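You operate a simulated robot arm through the tools that you are given. There is no shell and no other tool. Be economical: measure what you need, move in short steps, check, and stop when the job is done.

Carry out the task below with a simulated robot arm. There is one attempt and no reset: what you move stays moved.

## Task
Take the red paste brush and leave it on the top of the range parts stand. Put the white panel brush in the inside of the open carton. Fetch the try square and set it on the top of the test stand. Put the scrubbing brush on the shelf of the test stand away on the free end of the water bench. Put two of the brown bead pods from the shelf of the test stand on the deck between the rings. Take the foil roller and leave it on top of the cradle of foot studs. Take the white buffing pad and leave it on the top of the test stand. Put the purple pad on the lid of the crate. Stack the parts bag labelled "jets" from the bed of the panel nest on top of the parts bag labelled "bolts". Do these in any order. Set down upright: red paste brush, try square, scrubbing brush, brown bead pod, foil roller.

The check looks at the end state, three seconds after you hand in, the way a careful person would. Anything else that was tipped, shoved, dropped, spilled or broken makes it a failure. Lids that push on must go on centred and level and be pressed home; caps that screw on are set level and turned clockwise until they are tight.

## Robot
A 7-joint arm with a fingered hand on a trunk, on a base that drives. Base frame: it is fixed to the floor where the robot stands at the start and does not move with it; the origin is under the middle of the robot, x ahead of it, y to its left, z up. Lengths are in mm, angles in rad, forces in N, time in s.
With the tool pointing down near the work surface it reaches from about 100 to 320 mm from the robot's upright axis, wherever it stands. Its first joint turns from -1.204 to 3.002 rad. Places, roughly: brown bead pod [1000, 250, 500]; cradle of foot studs [750, -1750, 750]; deck between the rings [-2200, 100, 800]; foil roller (6x6x8 cm) [700, -100, 1200]; free end of the water bench [-5400, -3400, 800]; inside of the open carton (29x20 cm) [660, -3300, 860]; lid of the crate (16x52 cm) [2900, -2240, 800]; parts bag [3000, 750, 1000]; purple pad [2000, -3500, 750]; red paste brush (6x3x17 cm) [700, 100, 1200]; scrubbing brush (10x5x8 cm) [900, 400, 400]; top of the range parts stand [500, 100, 800]; top of the test stand [1100, 100, 800]; try square (13x3x15 cm) [700, 500, 1200]; white buffing pad [1000, -1000, 500]; white panel brush (10x5x8 cm) [500, 300, 900]. Payload 3.4 kg.
The tool frame sits at the grasp point between the pads (the TCP): z along the fingers, y along the line on which they close. The tips reach 25 mm beyond it. The gripper opens to 88 mm. The gripper's body begins 29 mm behind the TCP. The gripper is a hand of 5 fingers: y runs from the thumb to the fingers, the wrist lies at [-13, -97, -162] in the tool frame.
Orientation is told as [roll, pitch, yaw] about the base's x, y, z axes, in that order, counted from this pose: with the fingers straight down and the wrist toward the robot, the tool's x, y and z point along [0, 1, 0], [1, 0, 0] and [0, 0, -1] of the base frame.

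## Interface
- The arm moves only by the tool drive_tool. Its argument "increments" is one flat list of numbers, 6 for each row, row after row: the shift along the tool's x, y, z in cm, then the turn, a rotation vector about the tool's x, y, z in rad. In form: [tx, ty, tz, rx, ry, rz, tx, ty, tz, rx, ry, rz, ...]. A call has 1 to 10 rows; each row shifts and turns the commanded pose from where the row before left it, along the tool's axes as they then stand. A row lasts 0.2 s, in which the tool goes at most 50 mm and 0.15 rad; a call with a longer step from one row to the next is refused whole. A pose out of reach is approached as far as the arm can. The call stops where the force on the tool passes 40 N (or 10 N more than at its start, if that is more) or the arm is blocked; 0.2 s more then pass. In this call time passes only in rows, and 0.2 s behind the last. It gives the time, the measured TCP pose, the force on the tool (base axes), the opening and the grip force at its end, in the units of the frame above (readings bear some noise), with the torque about the TCP (base axes, N m) and any sound that the robot's microphone picked up.
- Cameras (640 x 400 px; columns grow to the right, rows downward): "scene" is now at [144.3, 5.6, 1660.2]; the picture's right is [0.06, -1.00, 0.00], its down [-0.16, -0.01, -0.99] and it looks along [0.98, 0.06, -0.16] (base axes); focal length 214 px, centre (320, 200). "wrist" rides on the gripper at [59, -79, -105] in the tool frame; the picture's right is [-0.73, 0.32, -0.61], its down [-0.62, -0.68, 0.38] and it looks along [-0.29, 0.66, 0.70] (tool axes); focal length 234 px, centre (320, 200). There is no depth. A picture from a camera that has moved, and an enlarged one, comes with that camera's place and axes in the base frame and with its lens.
- get_image(camera): a new picture of that camera. The clock stands still meanwhile.
- move_column(by): slides the trunk up (or, below 0, down) by that many mm; the arm and the scene camera ride with it, the base frame stays. It gives what a move gives, with no picture.
- base_move(legs): drives the robot by 1 to 6 legs, each [ahead, left, turn to the left] in mm, mm and rad, along the robot's own axes; the way and the turn of a leg run together, so that a leg with both is an arc; at most 1500 mm and 3.142 rad a leg. The arm and the cameras ride along, it lands a little off, and it stops where it bumps. It gives what a move gives.
- move_fingers(index, middle, ring, little, thumb_bend, thumb_turn): sets how far each is bent, from 0 (flat) to 100 (curled in); at 30 the hand is open as for a grip, at 70 the pads meet at the TCP. One left out holds its place. A second passes; each finger stops where it meets its share of the squeeze, and holds until it gets a number again. It is the only way to open and close the hand. It gives what a move gives, with no picture; readings hold the bend of each and the force on index, middle, ring, little, thumb and palm. thumb_turn goes from beside the hand (0) to across from the fingers (100), as for a grip.
- turn_head(pan, tilt): turns the head with the scene camera to pan (to the left, within 1.501 rad either way) and tilt (down, from -0.506 to 1.204), counted from straight ahead of the robot. It gives what a move gives.
- zoom(camera, box): a new picture of the part [left, top, right, bottom] of that camera's present view, enlarged. The clock stands still meanwhile.
- job_done(): hands the job in; it is judged then, once.

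Go step by step. Nothing tells you exact positions but the pictures and the camera data: compare them with the known pose of the tool, close in by small moves and look again before you grip or let go. The budget is 525 turns and 308 pictures, counting those below and the enlarged ones. Unless the task says otherwise, let go and move clear before handing in.

The tools are called after "Emit:" by a JSON object that holds its "fn" and its "kwargs". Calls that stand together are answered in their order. drive_tool: Moves the arm, as the interface text tells. Its arguments: {"type":"object","properties":{"increments":{"type":"array","items":{"type":"number"}}},"required":["increments"]} The other tools are called the same way: move_column (by) slides the trunk up or down; move_fingers (index, middle, ring, little, thumb_bend, thumb_turn) moves the fingers one by one; base_move (legs) drives the base; turn_head (pan, tilt) turns the head that bears the scene camera; get_image (camera) takes a picture; zoom (camera, box) takes an enlarged picture of a part of a camera's view; job_done () hands the job in.

At the start:

```text
clock: 0.0
position: [281.3, 183.3, 1485.1]
orientation: [0.0, 0.017, -0.004]
ft_force: [-0.2, -0.1, 0.3]
moment: [-0.03, 0.01, -0.03]
finger_gap: 87.9
grip_force: 0.1
shape: jaw
bend: [30.0, 30.0, 30.0, 30.0, 30.0, 98.0]
finger forces: [0.0, 0.0, 0.0, 0.1, 0.0, 0.0]
trunk travel left (down, up): [-875.0, 65.0]
robot x, y, heading: [0.4, 3.3, 0.001]
head pan, tilt: [0.248, 1.201]
```

scene: 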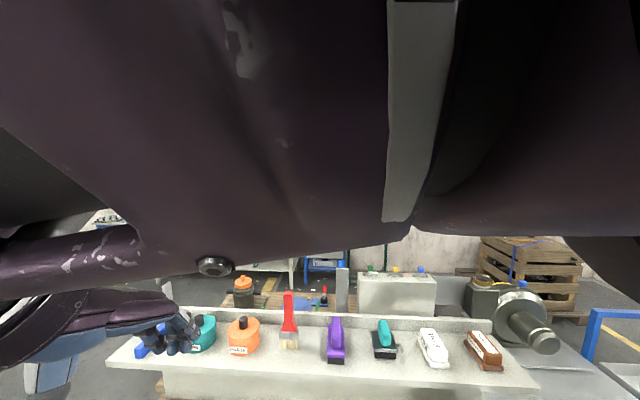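
wrist: 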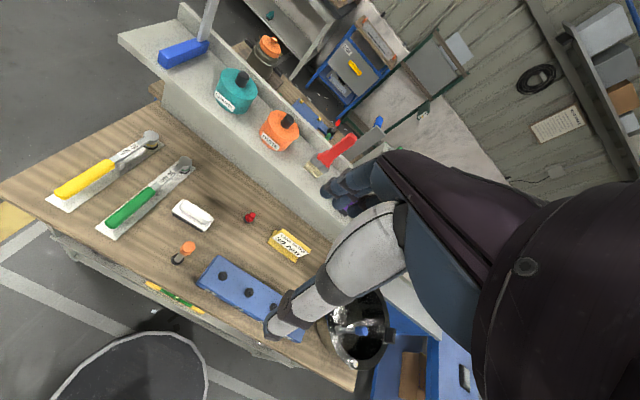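

I see a bench with a raised shelf ahead, carrying bottles, the red paste brush and other items; the arm blocks part of the scene view. I'll look around with the head first.

Emit:
{"fn": "turn_head", "kwargs": {"pan": 0.0, "tilt": 0.6}}

Emit:
{"fn": "get_image", "kwargs": {"camera": "scene"}}

```text
clock: 1.0
position: [284.2, 182.9, 1485.0]
orientation: [0.003, 0.027, -0.005]
ft_force: [0.2, -0.2, -0.5]
moment: [-0.01, 0.0, 0.0]
finger_gap: 87.6
grip_force: 0.1
shape: jaw
bend: [30.0, 30.0, 30.0, 30.0, 30.0, 98.0]
finger forces: [0.0, 0.0, 0.0, 0.0, 0.1, 0.0]
trunk travel left (down, up): [-875.0, 65.0]
robot x, y, heading: [1.4, 0.3, -0.002]
head pan, tilt: [0.0, 0.6]
```

```text
305 pictures are left
camera scene: at [144.8, 6.1, 1654.3], right [0.07, -1.0, 0.0], down [-0.22, -0.02, -0.97], along [0.97, 0.07, -0.23], focal length 214 px, centre (320, 200)
```

scene: 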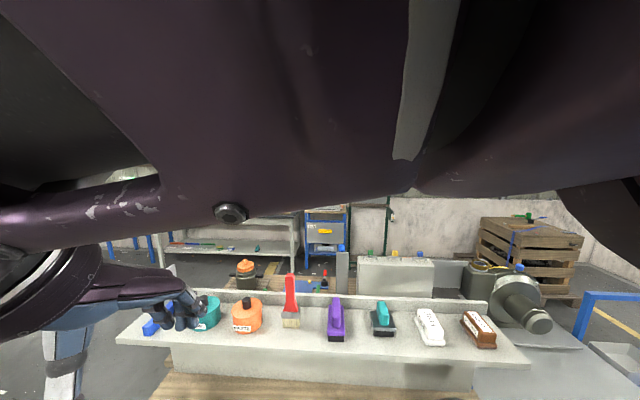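

The head seems to have turned less than told; I'll check again with another angle.

Emit:
{"fn": "turn_head", "kwargs": {"pan": 0.8, "tilt": 0.6}}

Emit:
{"fn": "get_image", "kwargs": {"camera": "scene"}}

```text
clock: 2.1
position: [283.6, 184.0, 1481.7]
orientation: [-0.002, 0.029, -0.008]
ft_force: [-0.8, -0.9, 0.4]
moment: [0.01, 0.01, 0.0]
finger_gap: 87.9
grip_force: 0.0
shape: jaw
bend: [30.0, 30.0, 30.0, 30.0, 30.0, 98.0]
finger forces: [0.0, 0.0, 0.0, 0.1, 0.0, 0.0]
trunk travel left (down, up): [-875.0, 65.0]
robot x, y, heading: [3.2, 0.1, -0.002]
head pan, tilt: [0.799, 0.6]
```

```text
304 pictures are left
camera scene: at [144.6, 8.4, 1652.9], right [0.09, -1.0, 0.0], down [-0.24, -0.02, -0.97], along [0.97, 0.09, -0.24], focal length 214 px, centre (320, 200)
```

scene: 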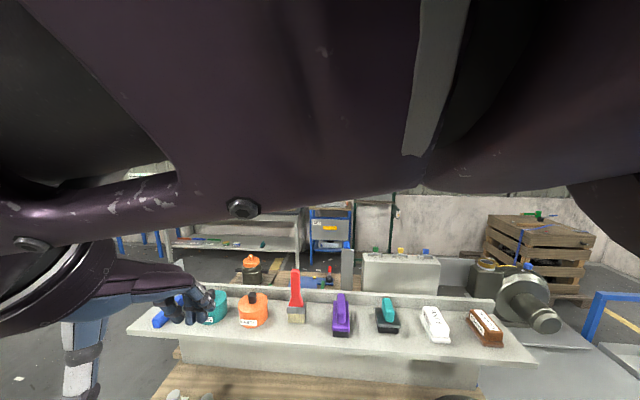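

The head looks physically blocked, perhaps by the arm close to it (the base also shifts a little). I'll set the head level and see how the camera goes.

Emit:
{"fn": "turn_head", "kwargs": {"pan": -0.3, "tilt": 0.2}}

Emit:
{"fn": "get_image", "kwargs": {"camera": "scene"}}

Emit:
{"fn": "get_image", "kwargs": {"camera": "wrist"}}

```text
clock: 3.5
position: [282.1, 183.5, 1488.4]
orientation: [0.005, 0.013, -0.004]
ft_force: [-0.3, -0.5, 0.1]
moment: [0.02, -0.01, 0.0]
finger_gap: 87.8
grip_force: 0.0
shape: jaw
bend: [30.0, 30.0, 30.0, 30.0, 30.0, 98.0]
finger forces: [0.0, 0.0, 0.1, 0.1, 0.0, 0.0]
trunk travel left (down, up): [-875.0, 65.0]
robot x, y, heading: [-4.8, 1.6, 0.004]
head pan, tilt: [-0.3, 0.201]
```

```text
303 pictures are left
camera scene: at [144.8, -8.9, 1655.8], right [-0.09, -1.0, 0.0], down [-0.21, 0.02, -0.98], along [0.97, -0.09, -0.21], focal length 214 px, centre (320, 200)
```

scene: 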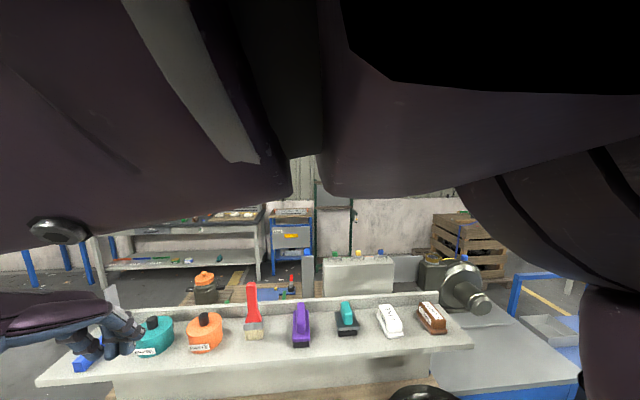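

```text
302 pictures are left
camera wrist: at [204.9, 242.7, 1594.1], right [0.33, -0.73, 0.6], down [-0.69, -0.62, -0.38], along [0.65, -0.29, -0.71], focal length 234 px, centre (320, 200)
```

wrist: 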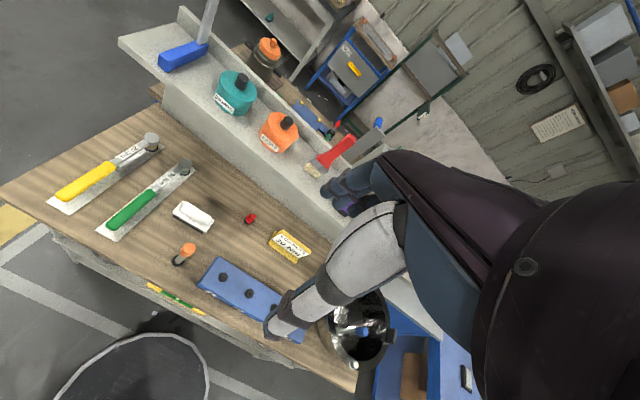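

The head's turn seems hindered by the arm overhead. I'll lower the tool a bit to open the arm and then test the head again.

Emit:
{"fn": "drive_tool", "kwargs": {"increments": [0, 0, 4, 0, 0, 0, 0, 0, 4, 0, 0, 0, 0, 0, 4, 0, 0, 0, 0, 0, 4, 0, 0, 0]}}

Emit:
{"fn": "turn_head", "kwargs": {"pan": 0.3, "tilt": 0.7}}

Emit:
{"fn": "get_image", "kwargs": {"camera": "scene"}}

```text
clock: 4.5
position: [280.2, 184.1, 1325.7]
orientation: [-0.001, 0.017, -0.001]
ft_force: [0.1, 0.0, 0.0]
moment: [-0.01, 0.02, 0.05]
finger_gap: 87.7
grip_force: 0.0
shape: jaw
bend: [30.0, 30.0, 30.0, 30.0, 30.0, 98.0]
finger forces: [0.0, 0.0, 0.0, 0.0, 0.1, 0.0]
trunk travel left (down, up): [-875.0, 65.0]
robot x, y, heading: [1.4, -1.9, -0.005]
head pan, tilt: [-0.3, 0.201]
```

```text
clock: 5.5
position: [277.7, 182.1, 1326.4]
orientation: [-0.001, 0.015, -0.003]
ft_force: [0.7, -0.5, 0.4]
moment: [-0.02, -0.01, 0.03]
finger_gap: 87.7
grip_force: 0.1
shape: jaw
bend: [30.0, 30.0, 30.0, 30.0, 30.0, 98.0]
finger forces: [0.1, 0.1, 0.0, 0.0, 0.0, 0.0]
trunk travel left (down, up): [-875.0, 65.0]
robot x, y, heading: [-4.6, 2.4, 0.001]
head pan, tilt: [0.3, 0.7]
```

```text
301 pictures are left
camera scene: at [132.7, 24.6, 1611.4], right [0.29, -0.96, 0.0], down [-0.61, -0.19, -0.77], along [0.73, 0.23, -0.64], focal length 214 px, centre (320, 200)
```

scene: 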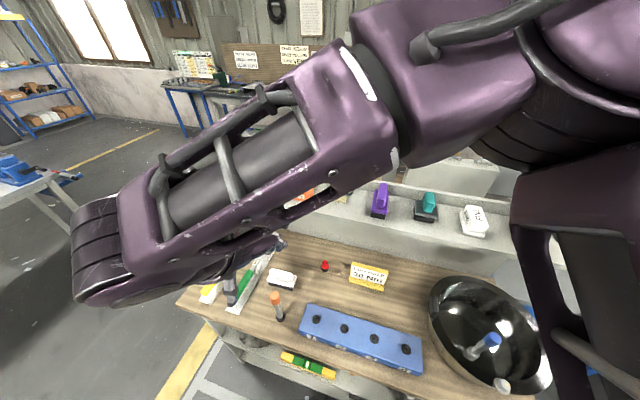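

The head works now. I'll survey the room: left, right, and down.

Emit:
{"fn": "turn_head", "kwargs": {"pan": 1.2, "tilt": 0.4}}

Emit:
{"fn": "get_image", "kwargs": {"camera": "scene"}}

Emit:
{"fn": "turn_head", "kwargs": {"pan": -1.2, "tilt": 0.4}}

Emit:
{"fn": "get_image", "kwargs": {"camera": "scene"}}

Emit:
{"fn": "turn_head", "kwargs": {"pan": -0.3, "tilt": 0.5}}

Emit:
{"fn": "get_image", "kwargs": {"camera": "scene"}}

```text
clock: 6.7
position: [277.3, 183.6, 1327.3]
orientation: [-0.002, 0.014, -0.004]
ft_force: [-1.1, 0.0, 0.2]
moment: [0.03, 0.01, -0.02]
finger_gap: 87.7
grip_force: 0.0
shape: jaw
bend: [30.0, 30.0, 30.0, 30.0, 30.0, 98.0]
finger forces: [0.0, 0.0, 0.0, 0.0, 0.0, 0.1]
trunk travel left (down, up): [-875.0, 65.0]
robot x, y, heading: [1.6, -0.7, -0.001]
head pan, tilt: [1.201, 0.4]
```

```text
300 pictures are left
camera scene: at [85.2, 86.0, 1638.2], right [0.93, -0.36, 0.0], down [-0.14, -0.36, -0.92], along [0.33, 0.86, -0.39], focal length 214 px, centre (320, 200)
```

scene: 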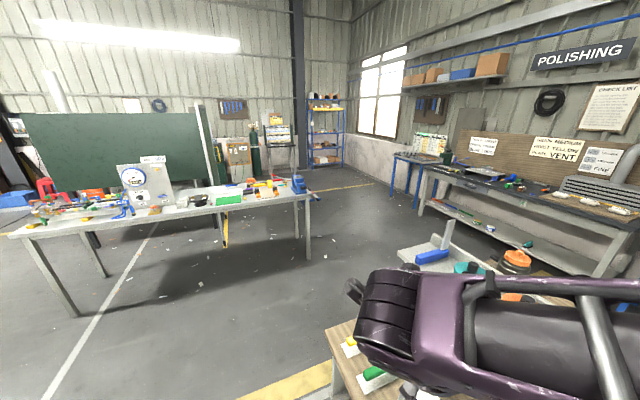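

```text
clock: 8.9
position: [278.4, 182.9, 1326.7]
orientation: [-0.001, 0.018, -0.002]
ft_force: [0.0, 0.1, -0.3]
moment: [-0.03, 0.0, -0.04]
finger_gap: 88.0
grip_force: 0.1
shape: jaw
bend: [30.0, 30.0, 30.0, 30.0, 30.0, 98.0]
finger forces: [0.0, 0.1, 0.0, 0.1, 0.0, 0.0]
trunk travel left (down, up): [-875.0, 65.0]
robot x, y, heading: [0.9, 0.7, 0.004]
head pan, tilt: [-1.201, 0.4]
```

```text
299 pictures are left
camera scene: at [85.1, -86.7, 1638.2], right [-0.93, -0.36, 0.0], down [-0.14, 0.36, -0.92], along [0.33, -0.86, -0.39], focal length 214 px, centre (320, 200)
```

scene: 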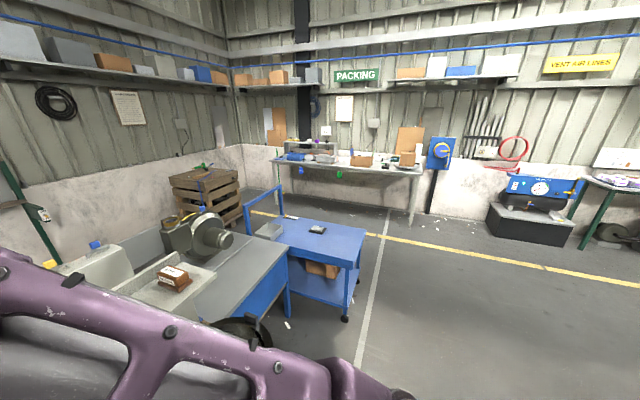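

```text
clock: 10.1
position: [278.3, 183.1, 1325.8]
orientation: [-0.002, 0.017, -0.003]
ft_force: [-0.3, -0.4, -0.6]
moment: [-0.01, 0.0, 0.01]
finger_gap: 87.7
grip_force: 0.0
shape: jaw
bend: [30.0, 30.0, 30.0, 30.0, 30.0, 98.0]
finger forces: [0.0, 0.0, 0.0, 0.1, 0.1, 0.1]
trunk travel left (down, up): [-875.0, 65.0]
robot x, y, heading: [0.6, -0.0, -0.004]
head pan, tilt: [-0.3, 0.499]
```

```text
298 pictures are left
camera scene: at [138.4, -27.4, 1629.1], right [-0.3, -0.95, 0.0], down [-0.46, 0.14, -0.88], along [0.84, -0.26, -0.48], focal length 214 px, centre (320, 200)
```

scene: 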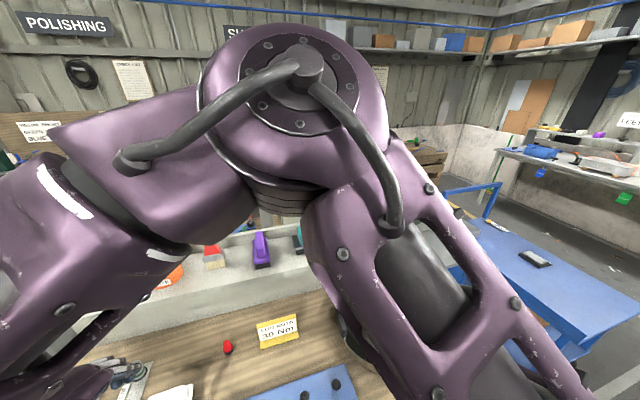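

The riser top is near z≈1150, bench top ≈ 845 and its front edge near x≈290. I'll check the clearance between the base and the bench by looking down.

Emit:
{"fn": "turn_head", "kwargs": {"pan": 0.7, "tilt": 1.2}}

Emit:
{"fn": "get_image", "kwargs": {"camera": "scene"}}

Emit:
{"fn": "turn_head", "kwargs": {"pan": -0.9, "tilt": 1.0}}

Emit:
{"fn": "get_image", "kwargs": {"camera": "scene"}}

```text
clock: 11.3
position: [278.2, 182.8, 1326.6]
orientation: [-0.002, 0.016, -0.003]
ft_force: [-0.1, -0.2, -0.3]
moment: [-0.04, 0.01, 0.01]
finger_gap: 88.0
grip_force: 0.0
shape: jaw
bend: [30.0, 30.0, 30.0, 30.0, 30.0, 98.0]
finger forces: [0.0, 0.1, 0.1, 0.0, 0.0, 0.0]
trunk travel left (down, up): [-875.0, 65.0]
robot x, y, heading: [0.1, -1.4, -0.003]
head pan, tilt: [0.7, 1.201]
```

```text
297 pictures are left
camera scene: at [94.4, 35.7, 1575.4], right [0.64, -0.77, 0.0], down [-0.71, -0.6, -0.36], along [0.28, 0.23, -0.93], focal length 214 px, centre (320, 200)
```

scene: 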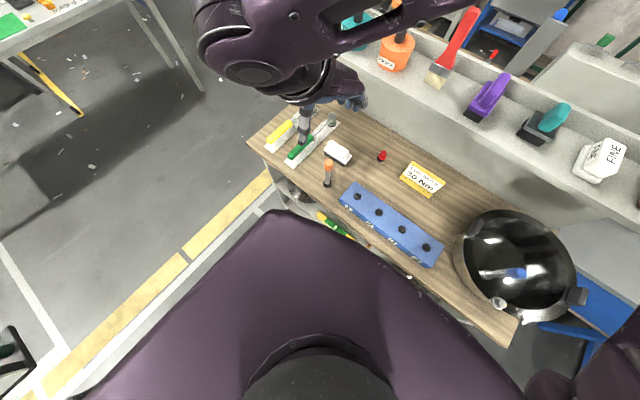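

```text
clock: 13.0
position: [278.9, 183.0, 1327.2]
orientation: [-0.001, 0.016, -0.002]
ft_force: [1.5, -0.2, 0.1]
moment: [-0.01, 0.01, -0.03]
finger_gap: 87.4
grip_force: 0.1
shape: jaw
bend: [30.0, 30.0, 30.0, 30.0, 30.0, 98.0]
finger forces: [0.0, 0.0, 0.1, 0.0, 0.1, 0.0]
trunk travel left (down, up): [-875.0, 65.0]
robot x, y, heading: [-1.8, -0.7, 0.003]
head pan, tilt: [-0.901, 1.0]
```

```text
296 pictures are left
camera scene: at [94.9, -54.9, 1588.0], right [-0.78, -0.62, 0.0], down [-0.52, 0.66, -0.54], along [0.34, -0.42, -0.84], focal length 214 px, centre (320, 200)
```

scene: 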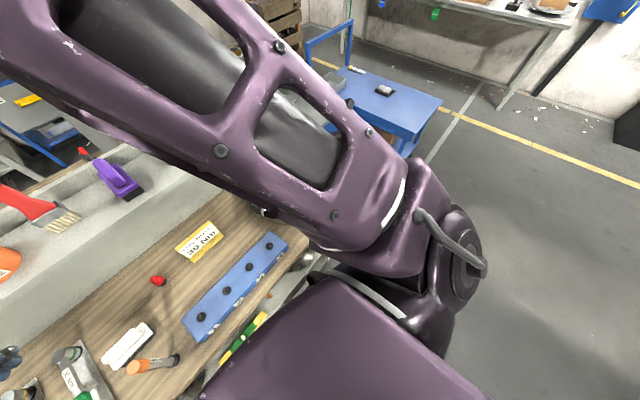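

Clear view: bench front edge x≈300, riser top from about x≈540 at z≈1150. I'll test the arm's forward reach at the present height.

Emit:
{"fn": "drive_tool", "kwargs": {"increments": [0, 4, 0, 0, 0, 0, 0, 4, 0, 0, 0, 0, 0, 4, 0, 0, 0, 0, 0, 4, 0, 0, 0, 0, 0, 4, 0, 0, 0, 0, 0, 4, 0, 0, 0, 0]}}

Emit:
{"fn": "turn_head", "kwargs": {"pan": 0.3, "tilt": 1.1}}

Emit:
{"fn": "get_image", "kwargs": {"camera": "scene"}}

Emit:
{"fn": "get_image", "kwargs": {"camera": "wrist"}}

```text
clock: 14.4
position: [520.8, 183.3, 1321.6]
orientation: [-0.002, 0.017, -0.001]
ft_force: [0.5, -0.7, 0.2]
moment: [-0.01, 0.01, -0.01]
finger_gap: 87.7
grip_force: 0.1
shape: jaw
bend: [30.0, 30.0, 30.0, 30.0, 30.0, 98.0]
finger forces: [0.0, 0.0, 0.1, 0.1, 0.0, 0.0]
trunk travel left (down, up): [-875.0, 65.0]
robot x, y, heading: [0.8, 1.0, -0.005]
head pan, tilt: [-0.901, 1.0]
```

```text
clock: 15.8
position: [518.8, 182.6, 1322.6]
orientation: [0.0, 0.015, -0.005]
ft_force: [0.5, 0.4, -0.4]
moment: [0.01, -0.01, 0.02]
finger_gap: 88.0
grip_force: 0.0
shape: jaw
bend: [30.0, 30.0, 30.0, 30.0, 30.0, 98.0]
finger forces: [0.1, 0.1, 0.0, 0.0, 0.0, 0.0]
trunk travel left (down, up): [-875.0, 65.0]
robot x, y, heading: [0.3, 1.0, -0.0]
head pan, tilt: [0.3, 1.1]
```

```text
295 pictures are left
camera scene: at [111.8, 18.2, 1581.4], right [0.29, -0.96, 0.0], down [-0.85, -0.26, -0.45], along [0.43, 0.13, -0.89], focal length 214 px, centre (320, 200)
```

scene: 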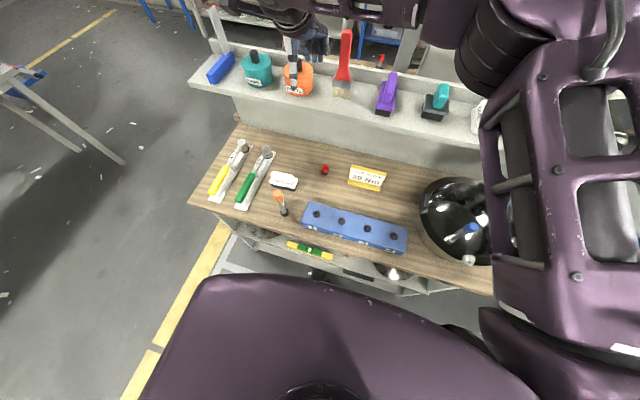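

```text
294 pictures are left
camera wrist: at [442.0, 242.5, 1428.4], right [0.33, -0.73, 0.6], down [-0.69, -0.62, -0.37], along [0.65, -0.29, -0.71], focal length 234 px, centre (320, 200)
```

wrist: 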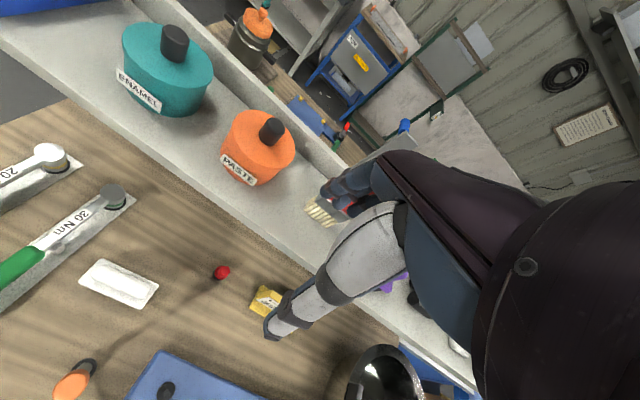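

Reach is good at this height. Let me zoom on the riser items to see shapes.

Emit:
{"fn": "zoom", "kwargs": {"camera": "scene", "box": [180, 0, 500, 200]}}

Emit:
{"fn": "zoom", "kwargs": {"camera": "wrist", "box": [200, 120, 440, 270]}}

```text
2.00 times, centred on (340, 100) of scene
camera zoom: at [111.8, 18.2, 1581.4], right [0.29, -0.96, 0.0], down [-0.85, -0.26, -0.45], along [0.43, 0.13, -0.89], focal length 429 px, centre (280, 400)
```

zoom: 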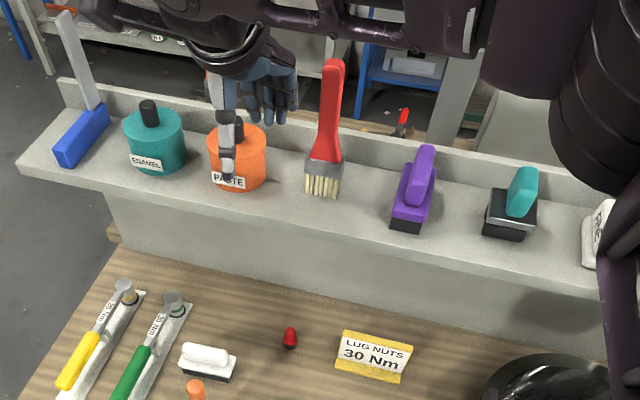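

```text
2.67 times, centred on (320, 195) of wrist
camera zoom: at [442.0, 242.5, 1428.4], right [0.33, -0.73, 0.6], down [-0.69, -0.62, -0.37], along [0.65, -0.29, -0.71], focal length 624 px, centre (320, 213)
```

zoom: 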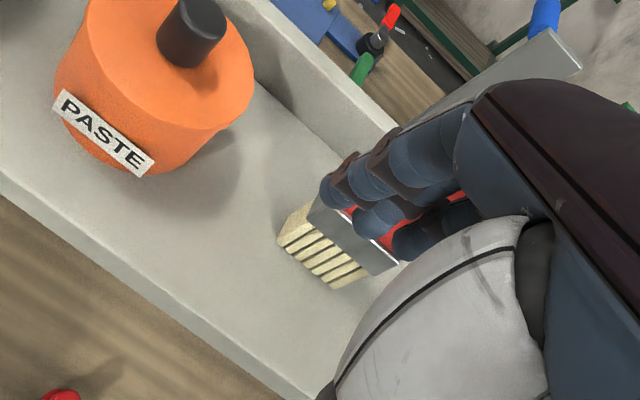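

Red brush stands at about (648,117), top at z≈1328. I'll rise and come above it.

Emit:
{"fn": "drive_tool", "kwargs": {"increments": [0, 0, -4, 0, 0, 0, 0, 0, -4, 0, 0, 0, -2, 2, -2, 0, 0, 0, -2, 3, 0, 0, 0, 0, -2.6, 4, 0, 0, 0, 0, 0, 3.5, 0, 0, 0, 0]}}

Emit:
{"fn": "get_image", "kwargs": {"camera": "scene"}}

Emit:
{"fn": "get_image", "kwargs": {"camera": "wrist"}}

```text
clock: 17.2
position: [632.5, 120.0, 1418.6]
orientation: [-0.005, 0.017, 0.001]
ft_force: [0.4, -0.2, 0.0]
moment: [-0.04, -0.04, -0.01]
finger_gap: 87.6
grip_force: 0.1
shape: jaw
bend: [30.0, 30.0, 30.0, 30.0, 30.0, 98.0]
finger forces: [0.1, 0.1, 0.0, 0.1, 0.0, 0.0]
out of reach, approached as far as the arm can: row 6
trunk travel left (down, up): [-875.0, 65.0]
robot x, y, heading: [1.8, -0.4, -0.006]
head pan, tilt: [0.3, 1.1]
```

```text
291 pictures are left
camera scene: at [111.6, 22.9, 1581.3], right [0.3, -0.96, 0.0], down [-0.85, -0.27, -0.45], along [0.43, 0.13, -0.89], focal length 214 px, centre (320, 200)
```

scene: 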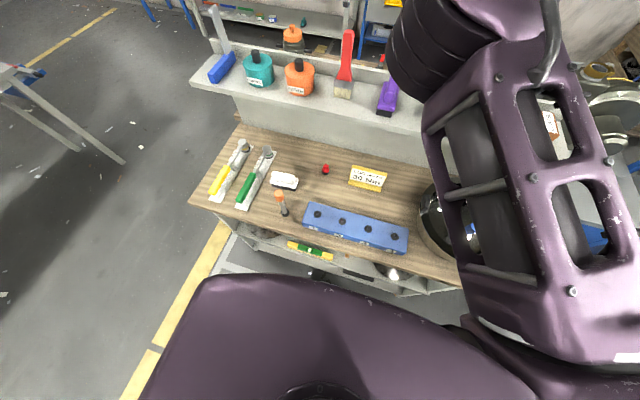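

```text
290 pictures are left
camera wrist: at [555.9, 181.0, 1523.3], right [0.33, -0.72, 0.61], down [-0.69, -0.63, -0.37], along [0.65, -0.29, -0.7], focal length 234 px, centre (320, 200)
```

wrist: 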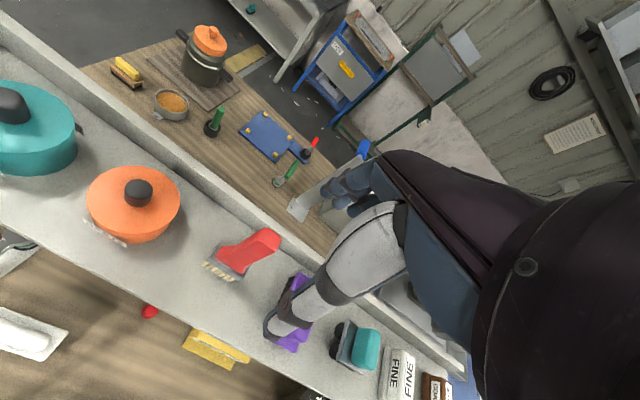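

The forward limit is x≈632 here. Since the shoulder is on the right side, I'll shift the base left 200 mm along the bench to bring the brush in reach.

Emit:
{"fn": "base_move", "kwargs": {"legs": [[0, 200, 0]]}}

Emit:
{"fn": "get_image", "kwargs": {"camera": "wrist"}}

```text
clock: 18.8
position: [633.4, 313.4, 1418.8]
orientation: [0.0, 0.018, -0.006]
ft_force: [0.1, 0.3, 0.0]
moment: [-0.03, 0.01, -0.02]
finger_gap: 87.8
grip_force: 0.1
shape: jaw
bend: [30.0, 30.0, 30.0, 30.0, 30.0, 98.0]
finger forces: [0.1, 0.0, 0.0, 0.0, 0.1, 0.1]
trunk travel left (down, up): [-875.0, 65.0]
robot x, y, heading: [0.3, 199.8, -0.003]
head pan, tilt: [0.3, 1.1]
```

```text
289 pictures are left
camera wrist: at [557.0, 373.4, 1524.6], right [0.33, -0.73, 0.6], down [-0.69, -0.62, -0.37], along [0.64, -0.29, -0.71], focal length 234 px, centre (320, 200)
```

wrist: 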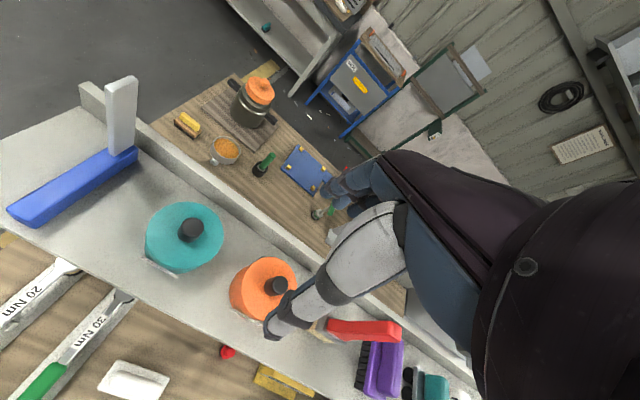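

Now back over the brush with the tool: y 313→124, x→657.

Emit:
{"fn": "drive_tool", "kwargs": {"increments": [-4.7, 0, 0, 0, 0, 0, -4.7, 0, 0, 0, 0, 0, -4.7, 0, 0, 0, 0, 0, -4.7, 0, 0, 0, 0, 0, 0, 2.4, 0, 0, 0, 0]}}

Emit:
{"fn": "get_image", "kwargs": {"camera": "wrist"}}

Emit:
{"fn": "get_image", "kwargs": {"camera": "scene"}}

```text
clock: 20.0
position: [658.4, 130.7, 1417.7]
orientation: [-0.003, 0.017, -0.005]
ft_force: [-0.4, 0.3, -1.2]
moment: [-0.03, 0.01, -0.01]
finger_gap: 88.0
grip_force: 0.2
shape: jaw
bend: [30.0, 30.0, 30.0, 30.0, 30.0, 97.0]
finger forces: [0.1, 0.0, 0.0, 0.0, 0.0, 0.0]
trunk travel left (down, up): [-875.0, 65.0]
robot x, y, heading: [0.2, 200.4, -0.007]
head pan, tilt: [0.3, 1.1]
```

```text
288 pictures are left
camera wrist: at [581.8, 190.5, 1523.6], right [0.33, -0.73, 0.6], down [-0.69, -0.62, -0.37], along [0.64, -0.3, -0.71], focal length 234 px, centre (320, 200)
```

wrist: 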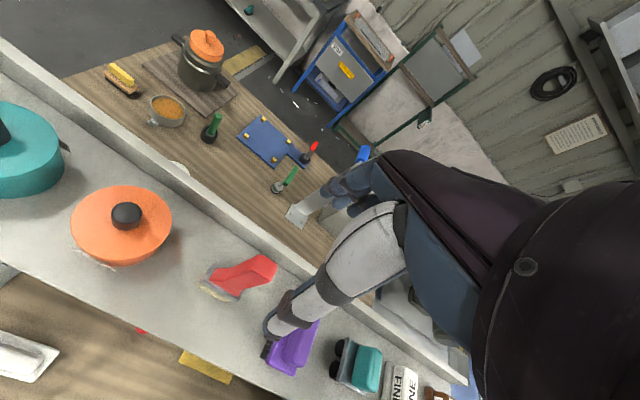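

```text
287 pictures are left
camera scene: at [114.2, 221.7, 1581.2], right [0.29, -0.96, 0.0], down [-0.85, -0.26, -0.45], along [0.43, 0.13, -0.89], focal length 214 px, centre (320, 200)
```

scene: 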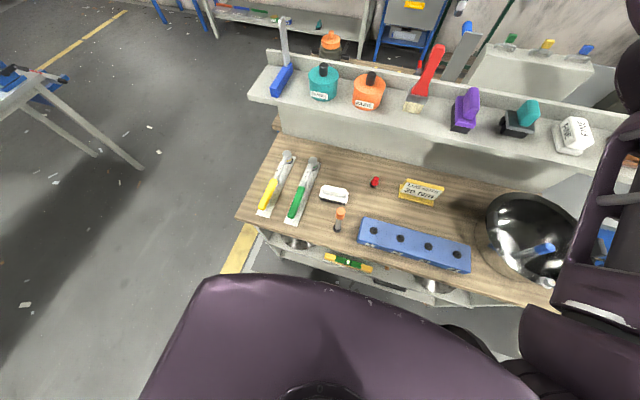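

Tool is centred over the brush handle (top ≈1322). Descending to z≈1302 in steps.

Emit:
{"fn": "drive_tool", "kwargs": {"increments": [0, 0, 4, 0, 0, 0, 0, 0, 3, 0, 0, 0, 0, 0, 2, 0, 0, 0, 0, 0, 1.5, 0, 0, 0]}}

Emit:
{"fn": "get_image", "kwargs": {"camera": "wrist"}}

Emit:
{"fn": "zoom", "kwargs": {"camera": "scene", "box": [340, 0, 500, 100]}}

```text
clock: 21.0
position: [656.2, 125.0, 1313.2]
orientation: [0.0, 0.015, -0.004]
ft_force: [0.1, -0.7, -0.1]
moment: [-0.02, -0.03, -0.02]
finger_gap: 87.5
grip_force: 0.0
shape: jaw
bend: [30.0, 30.0, 30.0, 30.0, 30.0, 97.0]
finger forces: [0.0, 0.0, 0.0, 0.0, 0.0, 0.0]
trunk travel left (down, up): [-875.0, 65.0]
robot x, y, heading: [-3.4, 200.8, -0.004]
head pan, tilt: [0.3, 1.1]
```

```text
286 pictures are left
camera wrist: at [579.2, 185.7, 1418.8], right [0.33, -0.73, 0.6], down [-0.69, -0.62, -0.37], along [0.64, -0.29, -0.71], focal length 234 px, centre (320, 200)
```

wrist: 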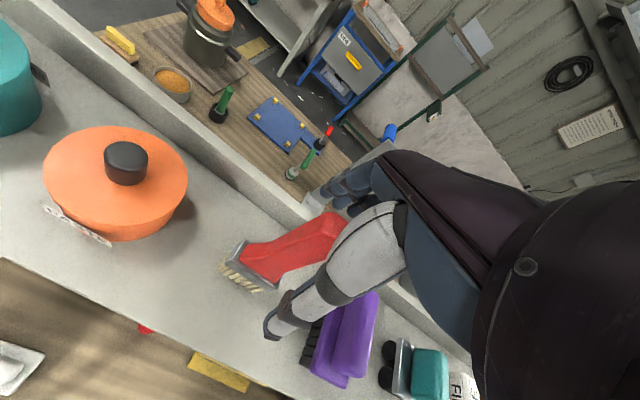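

```text
4.00 times, centred on (420, 50) of scene
camera zoom: at [112.7, 217.2, 1581.3], right [0.29, -0.96, 0.0], down [-0.85, -0.26, -0.45], along [0.43, 0.13, -0.89], focal length 858 px, centre (-80, 800)
```

zoom: 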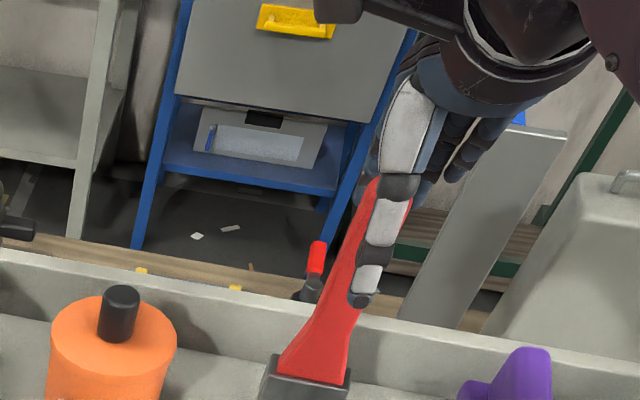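

The thumb is in front, fingers behind the handle; a small shift left and 8 mm lower, then close.

Emit:
{"fn": "drive_tool", "kwargs": {"increments": [0.8, 0.2, 0.8, 0, 0, 0]}}

Emit:
{"fn": "move_fingers", "kwargs": {"index": 70, "middle": 70, "ring": 70, "little": 70, "thumb_bend": 70}}

Emit:
{"fn": "zoom", "kwargs": {"camera": "scene", "box": [340, 0, 500, 100]}}

```text
clock: 21.4
position: [657.1, 135.1, 1305.8]
orientation: [-0.001, 0.015, -0.005]
ft_force: [-0.1, -0.8, 1.0]
moment: [-0.03, 0.0, 0.02]
finger_gap: 88.1
grip_force: 0.0
shape: jaw
bend: [30.0, 30.0, 30.0, 30.0, 30.0, 97.0]
finger forces: [0.1, 0.1, 0.0, 0.1, 0.0, 0.1]
trunk travel left (down, up): [-875.0, 65.0]
robot x, y, heading: [1.0, 198.1, -0.001]
head pan, tilt: [0.3, 1.1]
```

```text
clock: 22.4
position: [656.2, 135.2, 1305.7]
orientation: [-0.003, 0.014, -0.005]
ft_force: [-0.3, 0.2, 0.0]
moment: [0.04, 0.02, 0.0]
finger_gap: 4.8
grip_force: 3.6
shape: fingers
bend: [69.0, 67.0, 70.0, 70.0, 66.0, 96.0]
finger forces: [0.6, 2.8, 0.1, 0.1, 3.4, 0.1]
trunk travel left (down, up): [-875.0, 65.0]
robot x, y, heading: [0.8, 200.6, -0.003]
head pan, tilt: [0.3, 1.1]
```

```text
4.00 times, centred on (420, 50) of scene
camera zoom: at [112.3, 218.2, 1581.3], right [0.29, -0.96, 0.0], down [-0.85, -0.26, -0.45], along [0.43, 0.13, -0.89], focal length 858 px, centre (-80, 800)
```

zoom: 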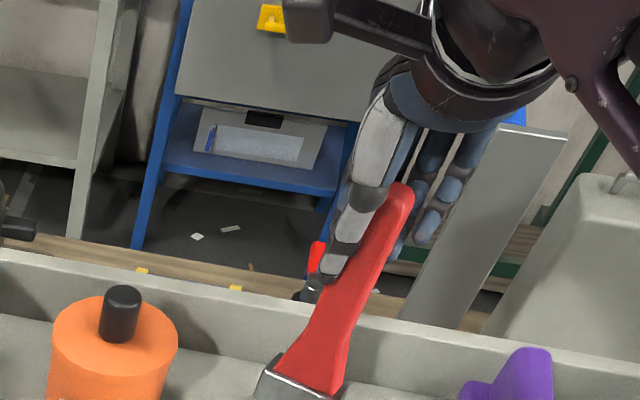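

The handle sits at the thumb's right edge and leaned slightly; I'll open a bit, shift right ~13 mm, and regrip.

Emit:
{"fn": "move_fingers", "kwargs": {"index": 45, "middle": 45, "ring": 45, "little": 45, "thumb_bend": 45}}

Emit:
{"fn": "zoom", "kwargs": {"camera": "scene", "box": [340, 0, 500, 100]}}

```text
clock: 23.4
position: [656.8, 134.7, 1307.6]
orientation: [-0.002, 0.016, -0.005]
ft_force: [-0.2, -0.1, 0.4]
moment: [0.0, -0.01, 0.02]
finger_gap: 52.0
grip_force: 0.0
shape: fingers
bend: [45.0, 45.0, 45.0, 45.0, 45.0, 97.0]
finger forces: [0.0, 0.0, 0.0, 0.0, 0.1, 0.0]
trunk travel left (down, up): [-875.0, 65.0]
robot x, y, heading: [-2.7, 205.0, -0.002]
head pan, tilt: [0.3, 1.1]
```

```text
4.00 times, centred on (420, 50) of scene
camera zoom: at [112.0, 218.2, 1581.4], right [0.29, -0.96, 0.0], down [-0.85, -0.26, -0.45], along [0.43, 0.13, -0.89], focal length 858 px, centre (-80, 800)
```

zoom: 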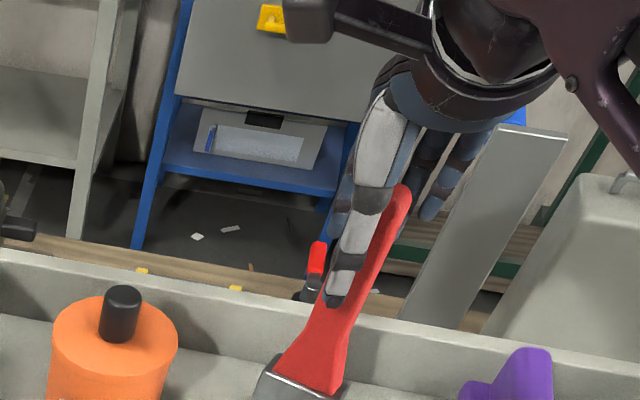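

Emit:
{"fn": "drive_tool", "kwargs": {"increments": [-0.75, 0, 0, 0, 0, 0]}}

Emit:
{"fn": "move_fingers", "kwargs": {"index": 72, "middle": 72, "ring": 72, "little": 72, "thumb_bend": 72}}

Emit:
{"fn": "zoom", "kwargs": {"camera": "scene", "box": [340, 0, 500, 100]}}

```text
clock: 23.8
position: [656.1, 127.5, 1305.7]
orientation: [0.0, 0.017, -0.006]
ft_force: [-0.1, 0.2, -0.5]
moment: [-0.03, -0.01, 0.0]
finger_gap: 51.9
grip_force: 0.2
shape: fingers
bend: [45.0, 45.0, 45.0, 45.0, 45.0, 97.0]
finger forces: [0.0, 0.0, 0.1, 0.1, 0.0, 0.0]
trunk travel left (down, up): [-875.0, 65.0]
robot x, y, heading: [1.5, 200.6, 0.003]
head pan, tilt: [0.3, 1.1]
```

```text
clock: 24.8
position: [656.2, 127.1, 1305.0]
orientation: [-0.002, 0.016, -0.005]
ft_force: [-0.5, -0.3, -0.6]
moment: [-0.03, 0.01, 0.03]
finger_gap: 12.7
grip_force: 8.1
shape: fingers
bend: [63.0, 71.0, 72.0, 72.0, 63.0, 97.0]
finger forces: [5.3, 2.1, 0.0, 0.0, 7.7, 0.1]
trunk travel left (down, up): [-875.0, 65.0]
robot x, y, heading: [-1.5, 202.5, -0.004]
head pan, tilt: [0.3, 1.1]
```

```text
4.00 times, centred on (420, 50) of scene
camera zoom: at [112.3, 218.2, 1581.3], right [0.29, -0.96, 0.0], down [-0.85, -0.26, -0.45], along [0.43, 0.13, -0.89], focal length 858 px, centre (-80, 800)
```

zoom: 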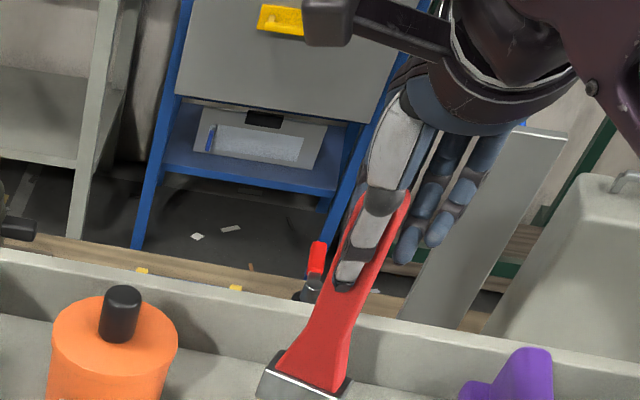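

Firm grip. Lift to z≈1420 and retreat to x≈470 above the bench.

Emit:
{"fn": "drive_tool", "kwargs": {"increments": [0, 0, -3, 0, 0, 0, 0, 0, -4, 0, 0, 0, 0, 0, -3, 0, 0, 0, 0, -4, 0, 0, 0, 0, 0, -4.5, 0, 0, 0, 0, 0, -4.5, 0, 0, 0, 0, -1.5, -5, 0, 0, 0, 0]}}

Emit:
{"fn": "get_image", "kwargs": {"camera": "scene"}}

```text
refused: row 7 steps farther than a row can; nothing moved
```

```text
281 pictures are left
camera scene: at [112.3, 218.2, 1581.3], right [0.29, -0.96, 0.0], down [-0.85, -0.26, -0.45], along [0.43, 0.13, -0.89], focal length 214 px, centre (320, 200)
```

scene: 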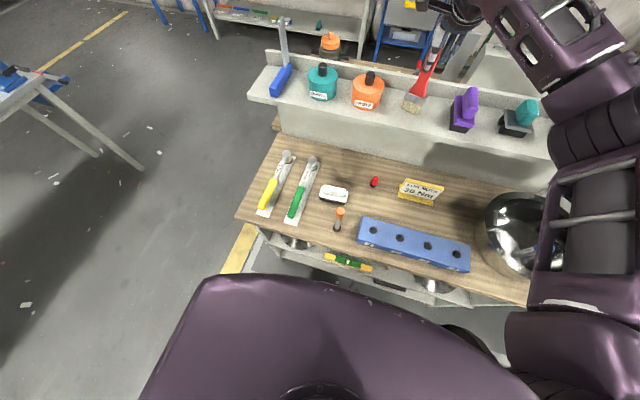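

Emit:
{"fn": "drive_tool", "kwargs": {"increments": [0, 0, -3, 0, 0, 0, 0, 0, -4, 0, 0, 0, 0, 0, -3, 0, 0, 0, 0, -4, 0, 0, 0, 0, 0, -4.5, 0, 0, 0, 0, 0, -4.5, 0, 0, 0, 0, -1.5, -4.5, 0, 0, 0, 0]}}

Emit:
{"fn": "drive_tool", "kwargs": {"increments": [0, 0, 4, 0, 0, 0, 0, 0, 4, 0, 0, 0, 0, 0, 4, 0, 0, 0, 0, 0, 4, 0, 0, 0, 0, 0, 4, 0, 0, 0, 0, 0, 4, 0, 0, 0]}}

Emit:
{"fn": "get_image", "kwargs": {"camera": "scene"}}

Emit:
{"fn": "get_image", "kwargs": {"camera": "wrist"}}

```text
clock: 26.4
position: [481.1, 110.5, 1408.7]
orientation: [0.001, 0.013, -0.005]
ft_force: [-0.6, -0.3, -0.7]
moment: [0.04, -0.03, 0.01]
finger_gap: 12.3
grip_force: 7.3
shape: fingers
bend: [71.0, 71.0, 72.0, 72.0, 63.0, 97.0]
finger forces: [5.1, 2.2, 0.1, 0.0, 7.4, 0.0]
trunk travel left (down, up): [-875.0, 65.0]
robot x, y, heading: [4.3, 200.0, 0.001]
head pan, tilt: [0.3, 1.1]
```

```text
clock: 27.8
position: [480.8, 111.9, 1167.4]
orientation: [-0.001, 0.013, -0.006]
ft_force: [0.6, -0.2, -1.7]
moment: [0.01, -0.01, 0.01]
finger_gap: 12.0
grip_force: 7.6
shape: fingers
bend: [71.0, 71.0, 72.0, 72.0, 63.0, 96.0]
finger forces: [5.1, 2.2, 0.1, 0.1, 7.3, 0.0]
trunk travel left (down, up): [-875.0, 65.0]
robot x, y, heading: [-0.9, 203.9, 0.002]
head pan, tilt: [0.3, 1.1]
```

```text
280 pictures are left
camera scene: at [113.0, 217.8, 1581.4], right [0.29, -0.96, 0.0], down [-0.85, -0.26, -0.45], along [0.43, 0.13, -0.89], focal length 214 px, centre (320, 200)
```

scene: 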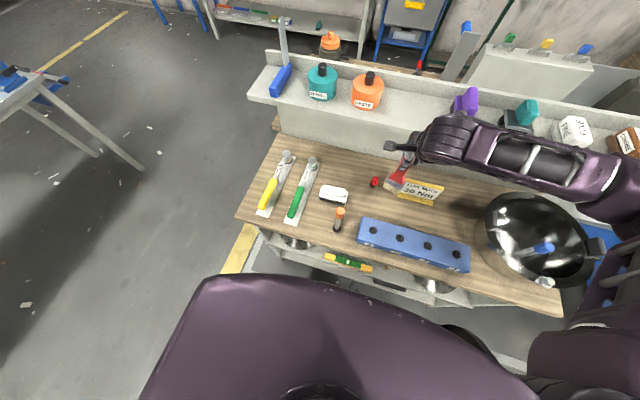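

```text
279 pictures are left
camera wrist: at [403.9, 171.5, 1273.6], right [0.33, -0.73, 0.6], down [-0.69, -0.62, -0.37], along [0.65, -0.29, -0.71], focal length 234 px, centre (320, 200)
```

wrist: 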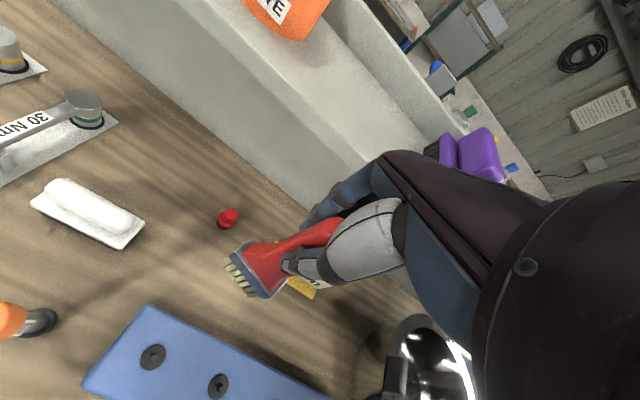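

Brush held upright, about 180 mm over the bench. Lower 150 mm and check.

Emit:
{"fn": "drive_tool", "kwargs": {"increments": [0, -1, 4, 0, 0, 0, 0, 0, 4, 0, 0, 0, 0, 0, 4, 0, 0, 0, 0, 0, 3, 0, 0, 0]}}

Emit:
{"fn": "get_image", "kwargs": {"camera": "scene"}}

Emit:
{"fn": "get_image", "kwargs": {"camera": "wrist"}}

```text
clock: 28.8
position: [468.1, 111.9, 1018.5]
orientation: [-0.002, 0.015, -0.006]
ft_force: [-0.2, -0.4, -1.2]
moment: [0.01, -0.03, -0.01]
finger_gap: 11.9
grip_force: 7.6
shape: fingers
bend: [71.0, 71.0, 72.0, 72.0, 63.0, 96.0]
finger forces: [4.8, 2.2, 0.0, 0.0, 7.1, 0.0]
trunk travel left (down, up): [-875.0, 65.0]
robot x, y, heading: [1.0, 201.2, 0.003]
head pan, tilt: [0.3, 1.1]
```

```text
278 pictures are left
camera scene: at [112.1, 218.1, 1581.4], right [0.29, -0.96, 0.0], down [-0.85, -0.26, -0.45], along [0.43, 0.13, -0.89], focal length 214 px, centre (320, 200)
```

scene: 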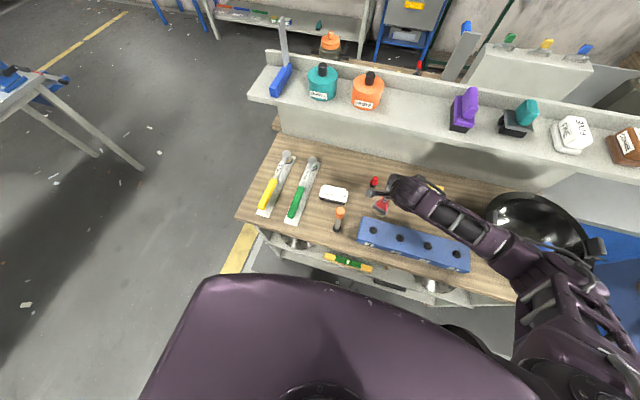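

```text
277 pictures are left
camera wrist: at [391.1, 172.3, 1123.8], right [0.33, -0.73, 0.6], down [-0.69, -0.62, -0.37], along [0.65, -0.29, -0.71], focal length 234 px, centre (320, 200)
```

wrist: 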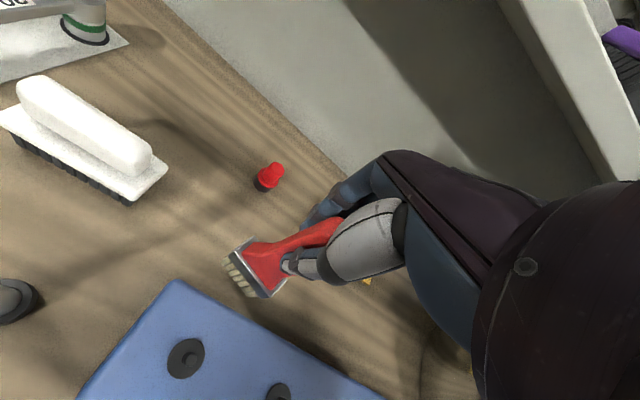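

Brush is about 30 mm above the bench, too near the blue block; I'll shift forward 22 mm, then lower gently.

Emit:
{"fn": "drive_tool", "kwargs": {"increments": [0, 2.2, 0, 0, 0, 0, 0, 0, 1.5, 0, 0, 0, 0, 0, 0.8, 0, 0, 0]}}

Emit:
{"fn": "get_image", "kwargs": {"camera": "wrist"}}

```text
clock: 29.6
position: [489.1, 111.6, 995.3]
orientation: [0.0, 0.016, -0.005]
ft_force: [-0.1, -0.2, -0.5]
moment: [0.0, -0.02, 0.01]
finger_gap: 11.8
grip_force: 7.4
shape: fingers
bend: [71.0, 71.0, 72.0, 72.0, 63.0, 96.0]
finger forces: [4.9, 2.2, 0.0, 0.0, 7.1, 0.0]
trunk travel left (down, up): [-875.0, 65.0]
robot x, y, heading: [0.1, 198.1, -0.003]
head pan, tilt: [0.3, 1.1]
```

```text
276 pictures are left
camera wrist: at [412.9, 172.2, 1100.7], right [0.33, -0.73, 0.6], down [-0.69, -0.62, -0.37], along [0.64, -0.29, -0.71], focal length 234 px, centre (320, 200)
```

wrist: 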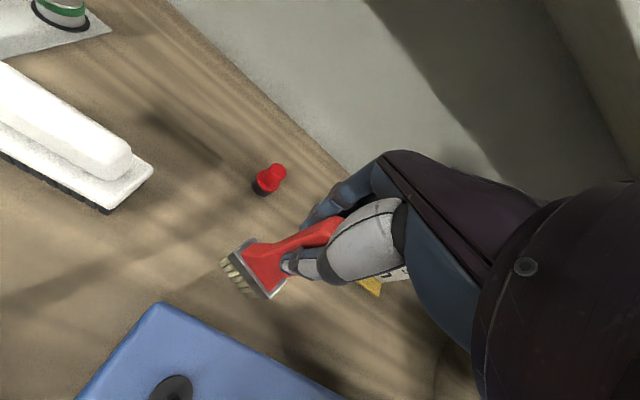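

Emit:
{"fn": "drive_tool", "kwargs": {"increments": [0, 0, 0.5, 0, 0, 0, 0, 0, 0.3, 0, 0, 0]}}

Emit:
{"fn": "drive_tool", "kwargs": {"increments": [0, 0, 0.3, 0, 0, 0]}}

Emit:
{"fn": "drive_tool", "kwargs": {"increments": [0, 0, 0.3, 0, 0, 0]}}

Emit:
{"fn": "drive_tool", "kwargs": {"increments": [0, 0, 0.3, 0, 0, 0]}}

```text
clock: 30.2
position: [488.6, 113.1, 988.1]
orientation: [0.0, 0.012, -0.004]
ft_force: [1.7, -1.2, 11.5]
moment: [0.01, 0.05, -0.01]
finger_gap: 10.9
grip_force: 9.1
shape: fingers
bend: [71.0, 72.0, 72.0, 72.0, 64.0, 96.0]
finger forces: [6.3, 3.2, 0.0, 0.0, 8.2, 0.0]
trunk travel left (down, up): [-875.0, 65.0]
robot x, y, heading: [1.4, 196.9, -0.001]
head pan, tilt: [0.3, 1.1]
```

```text
clock: 30.6
position: [487.8, 114.5, 985.7]
orientation: [-0.001, 0.01, -0.005]
ft_force: [0.4, -0.3, 15.4]
moment: [0.0, 0.04, -0.03]
finger_gap: 11.1
grip_force: 10.4
shape: fingers
bend: [71.0, 72.0, 72.0, 72.0, 64.0, 96.0]
finger forces: [7.1, 3.9, 0.0, 0.1, 9.2, 0.1]
trunk travel left (down, up): [-875.0, 65.0]
robot x, y, heading: [5.3, 195.7, -0.004]
head pan, tilt: [0.3, 1.1]
```

```text
clock: 31.0
position: [487.1, 112.1, 981.5]
orientation: [0.0, 0.015, -0.005]
ft_force: [-0.2, -0.5, 10.9]
moment: [0.02, 0.01, 0.0]
finger_gap: 10.8
grip_force: 9.1
shape: fingers
bend: [71.0, 72.0, 72.0, 72.0, 64.0, 95.0]
finger forces: [6.5, 3.3, 0.0, 0.0, 8.1, 0.0]
trunk travel left (down, up): [-875.0, 65.0]
robot x, y, heading: [-2.6, 201.1, -0.003]
head pan, tilt: [0.3, 1.1]
```

```text
clock: 31.4
position: [488.9, 112.8, 980.2]
orientation: [-0.001, 0.013, -0.005]
ft_force: [0.9, 0.3, 14.3]
moment: [0.04, -0.01, -0.03]
finger_gap: 10.8
grip_force: 10.5
shape: fingers
bend: [71.0, 72.0, 72.0, 72.0, 64.0, 95.0]
finger forces: [6.9, 3.9, 0.0, 0.0, 8.9, 0.1]
trunk travel left (down, up): [-875.0, 65.0]
robot x, y, heading: [2.0, 199.2, 0.001]
head pan, tilt: [0.3, 1.1]
```

Brush is on the bench. Opening thumb and fingers gently.

Emit:
{"fn": "move_fingers", "kwargs": {"index": 62, "middle": 62, "ring": 62, "little": 62, "thumb_bend": 58}}

Emit:
{"fn": "move_fingers", "kwargs": {"index": 30, "middle": 30, "ring": 30, "little": 30, "thumb_bend": 30}}

Emit:
{"fn": "drive_tool", "kwargs": {"increments": [0, 0, -3, 0, 0, 0, 0, 0, -4, 0, 0, 0, 0, 0, -4, 0, 0, 0, 0, 0, -4, 0, 0, 0]}}

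Emit:
{"fn": "get_image", "kwargs": {"camera": "wrist"}}

Emit:
{"fn": "get_image", "kwargs": {"camera": "scene"}}

```text
clock: 32.4
position: [489.1, 111.9, 978.6]
orientation: [-0.004, 0.018, -0.005]
ft_force: [0.5, 0.0, -0.1]
moment: [-0.02, -0.02, 0.03]
finger_gap: 20.3
grip_force: 0.3
shape: fingers
bend: [62.0, 62.0, 62.0, 62.0, 57.0, 97.0]
finger forces: [0.0, 0.0, 0.1, 0.0, 0.1, 0.0]
trunk travel left (down, up): [-875.0, 65.0]
robot x, y, heading: [-1.6, 200.9, -0.005]
head pan, tilt: [0.3, 1.1]
```

```text
clock: 33.4
position: [488.8, 112.8, 978.9]
orientation: [-0.001, 0.014, -0.004]
ft_force: [-0.1, 0.0, 0.0]
moment: [-0.03, 0.0, 0.04]
finger_gap: 84.4
grip_force: 0.1
shape: fingers
bend: [30.0, 30.0, 30.0, 30.0, 30.0, 97.0]
finger forces: [0.1, 0.1, 0.1, 0.0, 0.0, 0.0]
trunk travel left (down, up): [-875.0, 65.0]
robot x, y, heading: [-0.3, 199.8, -0.003]
head pan, tilt: [0.3, 1.1]
```

```text
clock: 34.4
position: [490.1, 112.8, 1127.8]
orientation: [-0.001, 0.015, -0.008]
ft_force: [0.3, -0.3, -0.3]
moment: [0.0, 0.04, -0.03]
finger_gap: 84.3
grip_force: 0.1
shape: fingers
bend: [30.0, 30.0, 30.0, 30.0, 30.0, 97.0]
finger forces: [0.1, 0.1, 0.1, 0.0, 0.0, 0.0]
trunk travel left (down, up): [-875.0, 65.0]
robot x, y, heading: [1.0, 200.1, -0.002]
head pan, tilt: [0.3, 1.1]
```

```text
275 pictures are left
camera wrist: at [413.4, 172.9, 1233.6], right [0.33, -0.73, 0.6], down [-0.69, -0.62, -0.37], along [0.64, -0.3, -0.71], focal length 234 px, centre (320, 200)
```

wrist: 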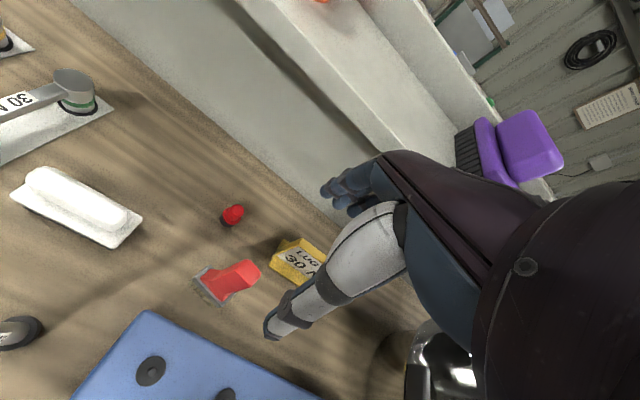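

```text
274 pictures are left
camera scene: at [110.8, 219.3, 1581.4], right [0.29, -0.96, 0.0], down [-0.85, -0.26, -0.45], along [0.43, 0.13, -0.89], focal length 214 px, centre (320, 200)
```

scene: 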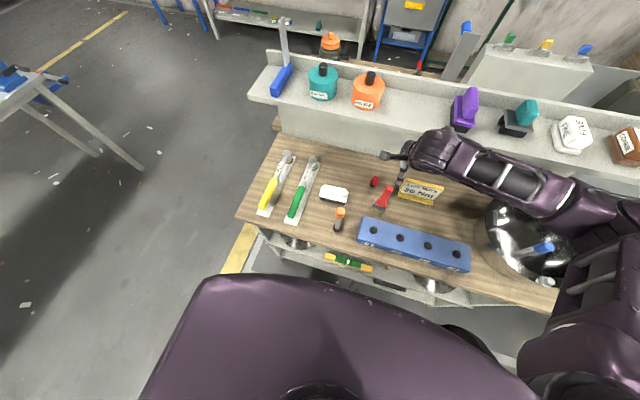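

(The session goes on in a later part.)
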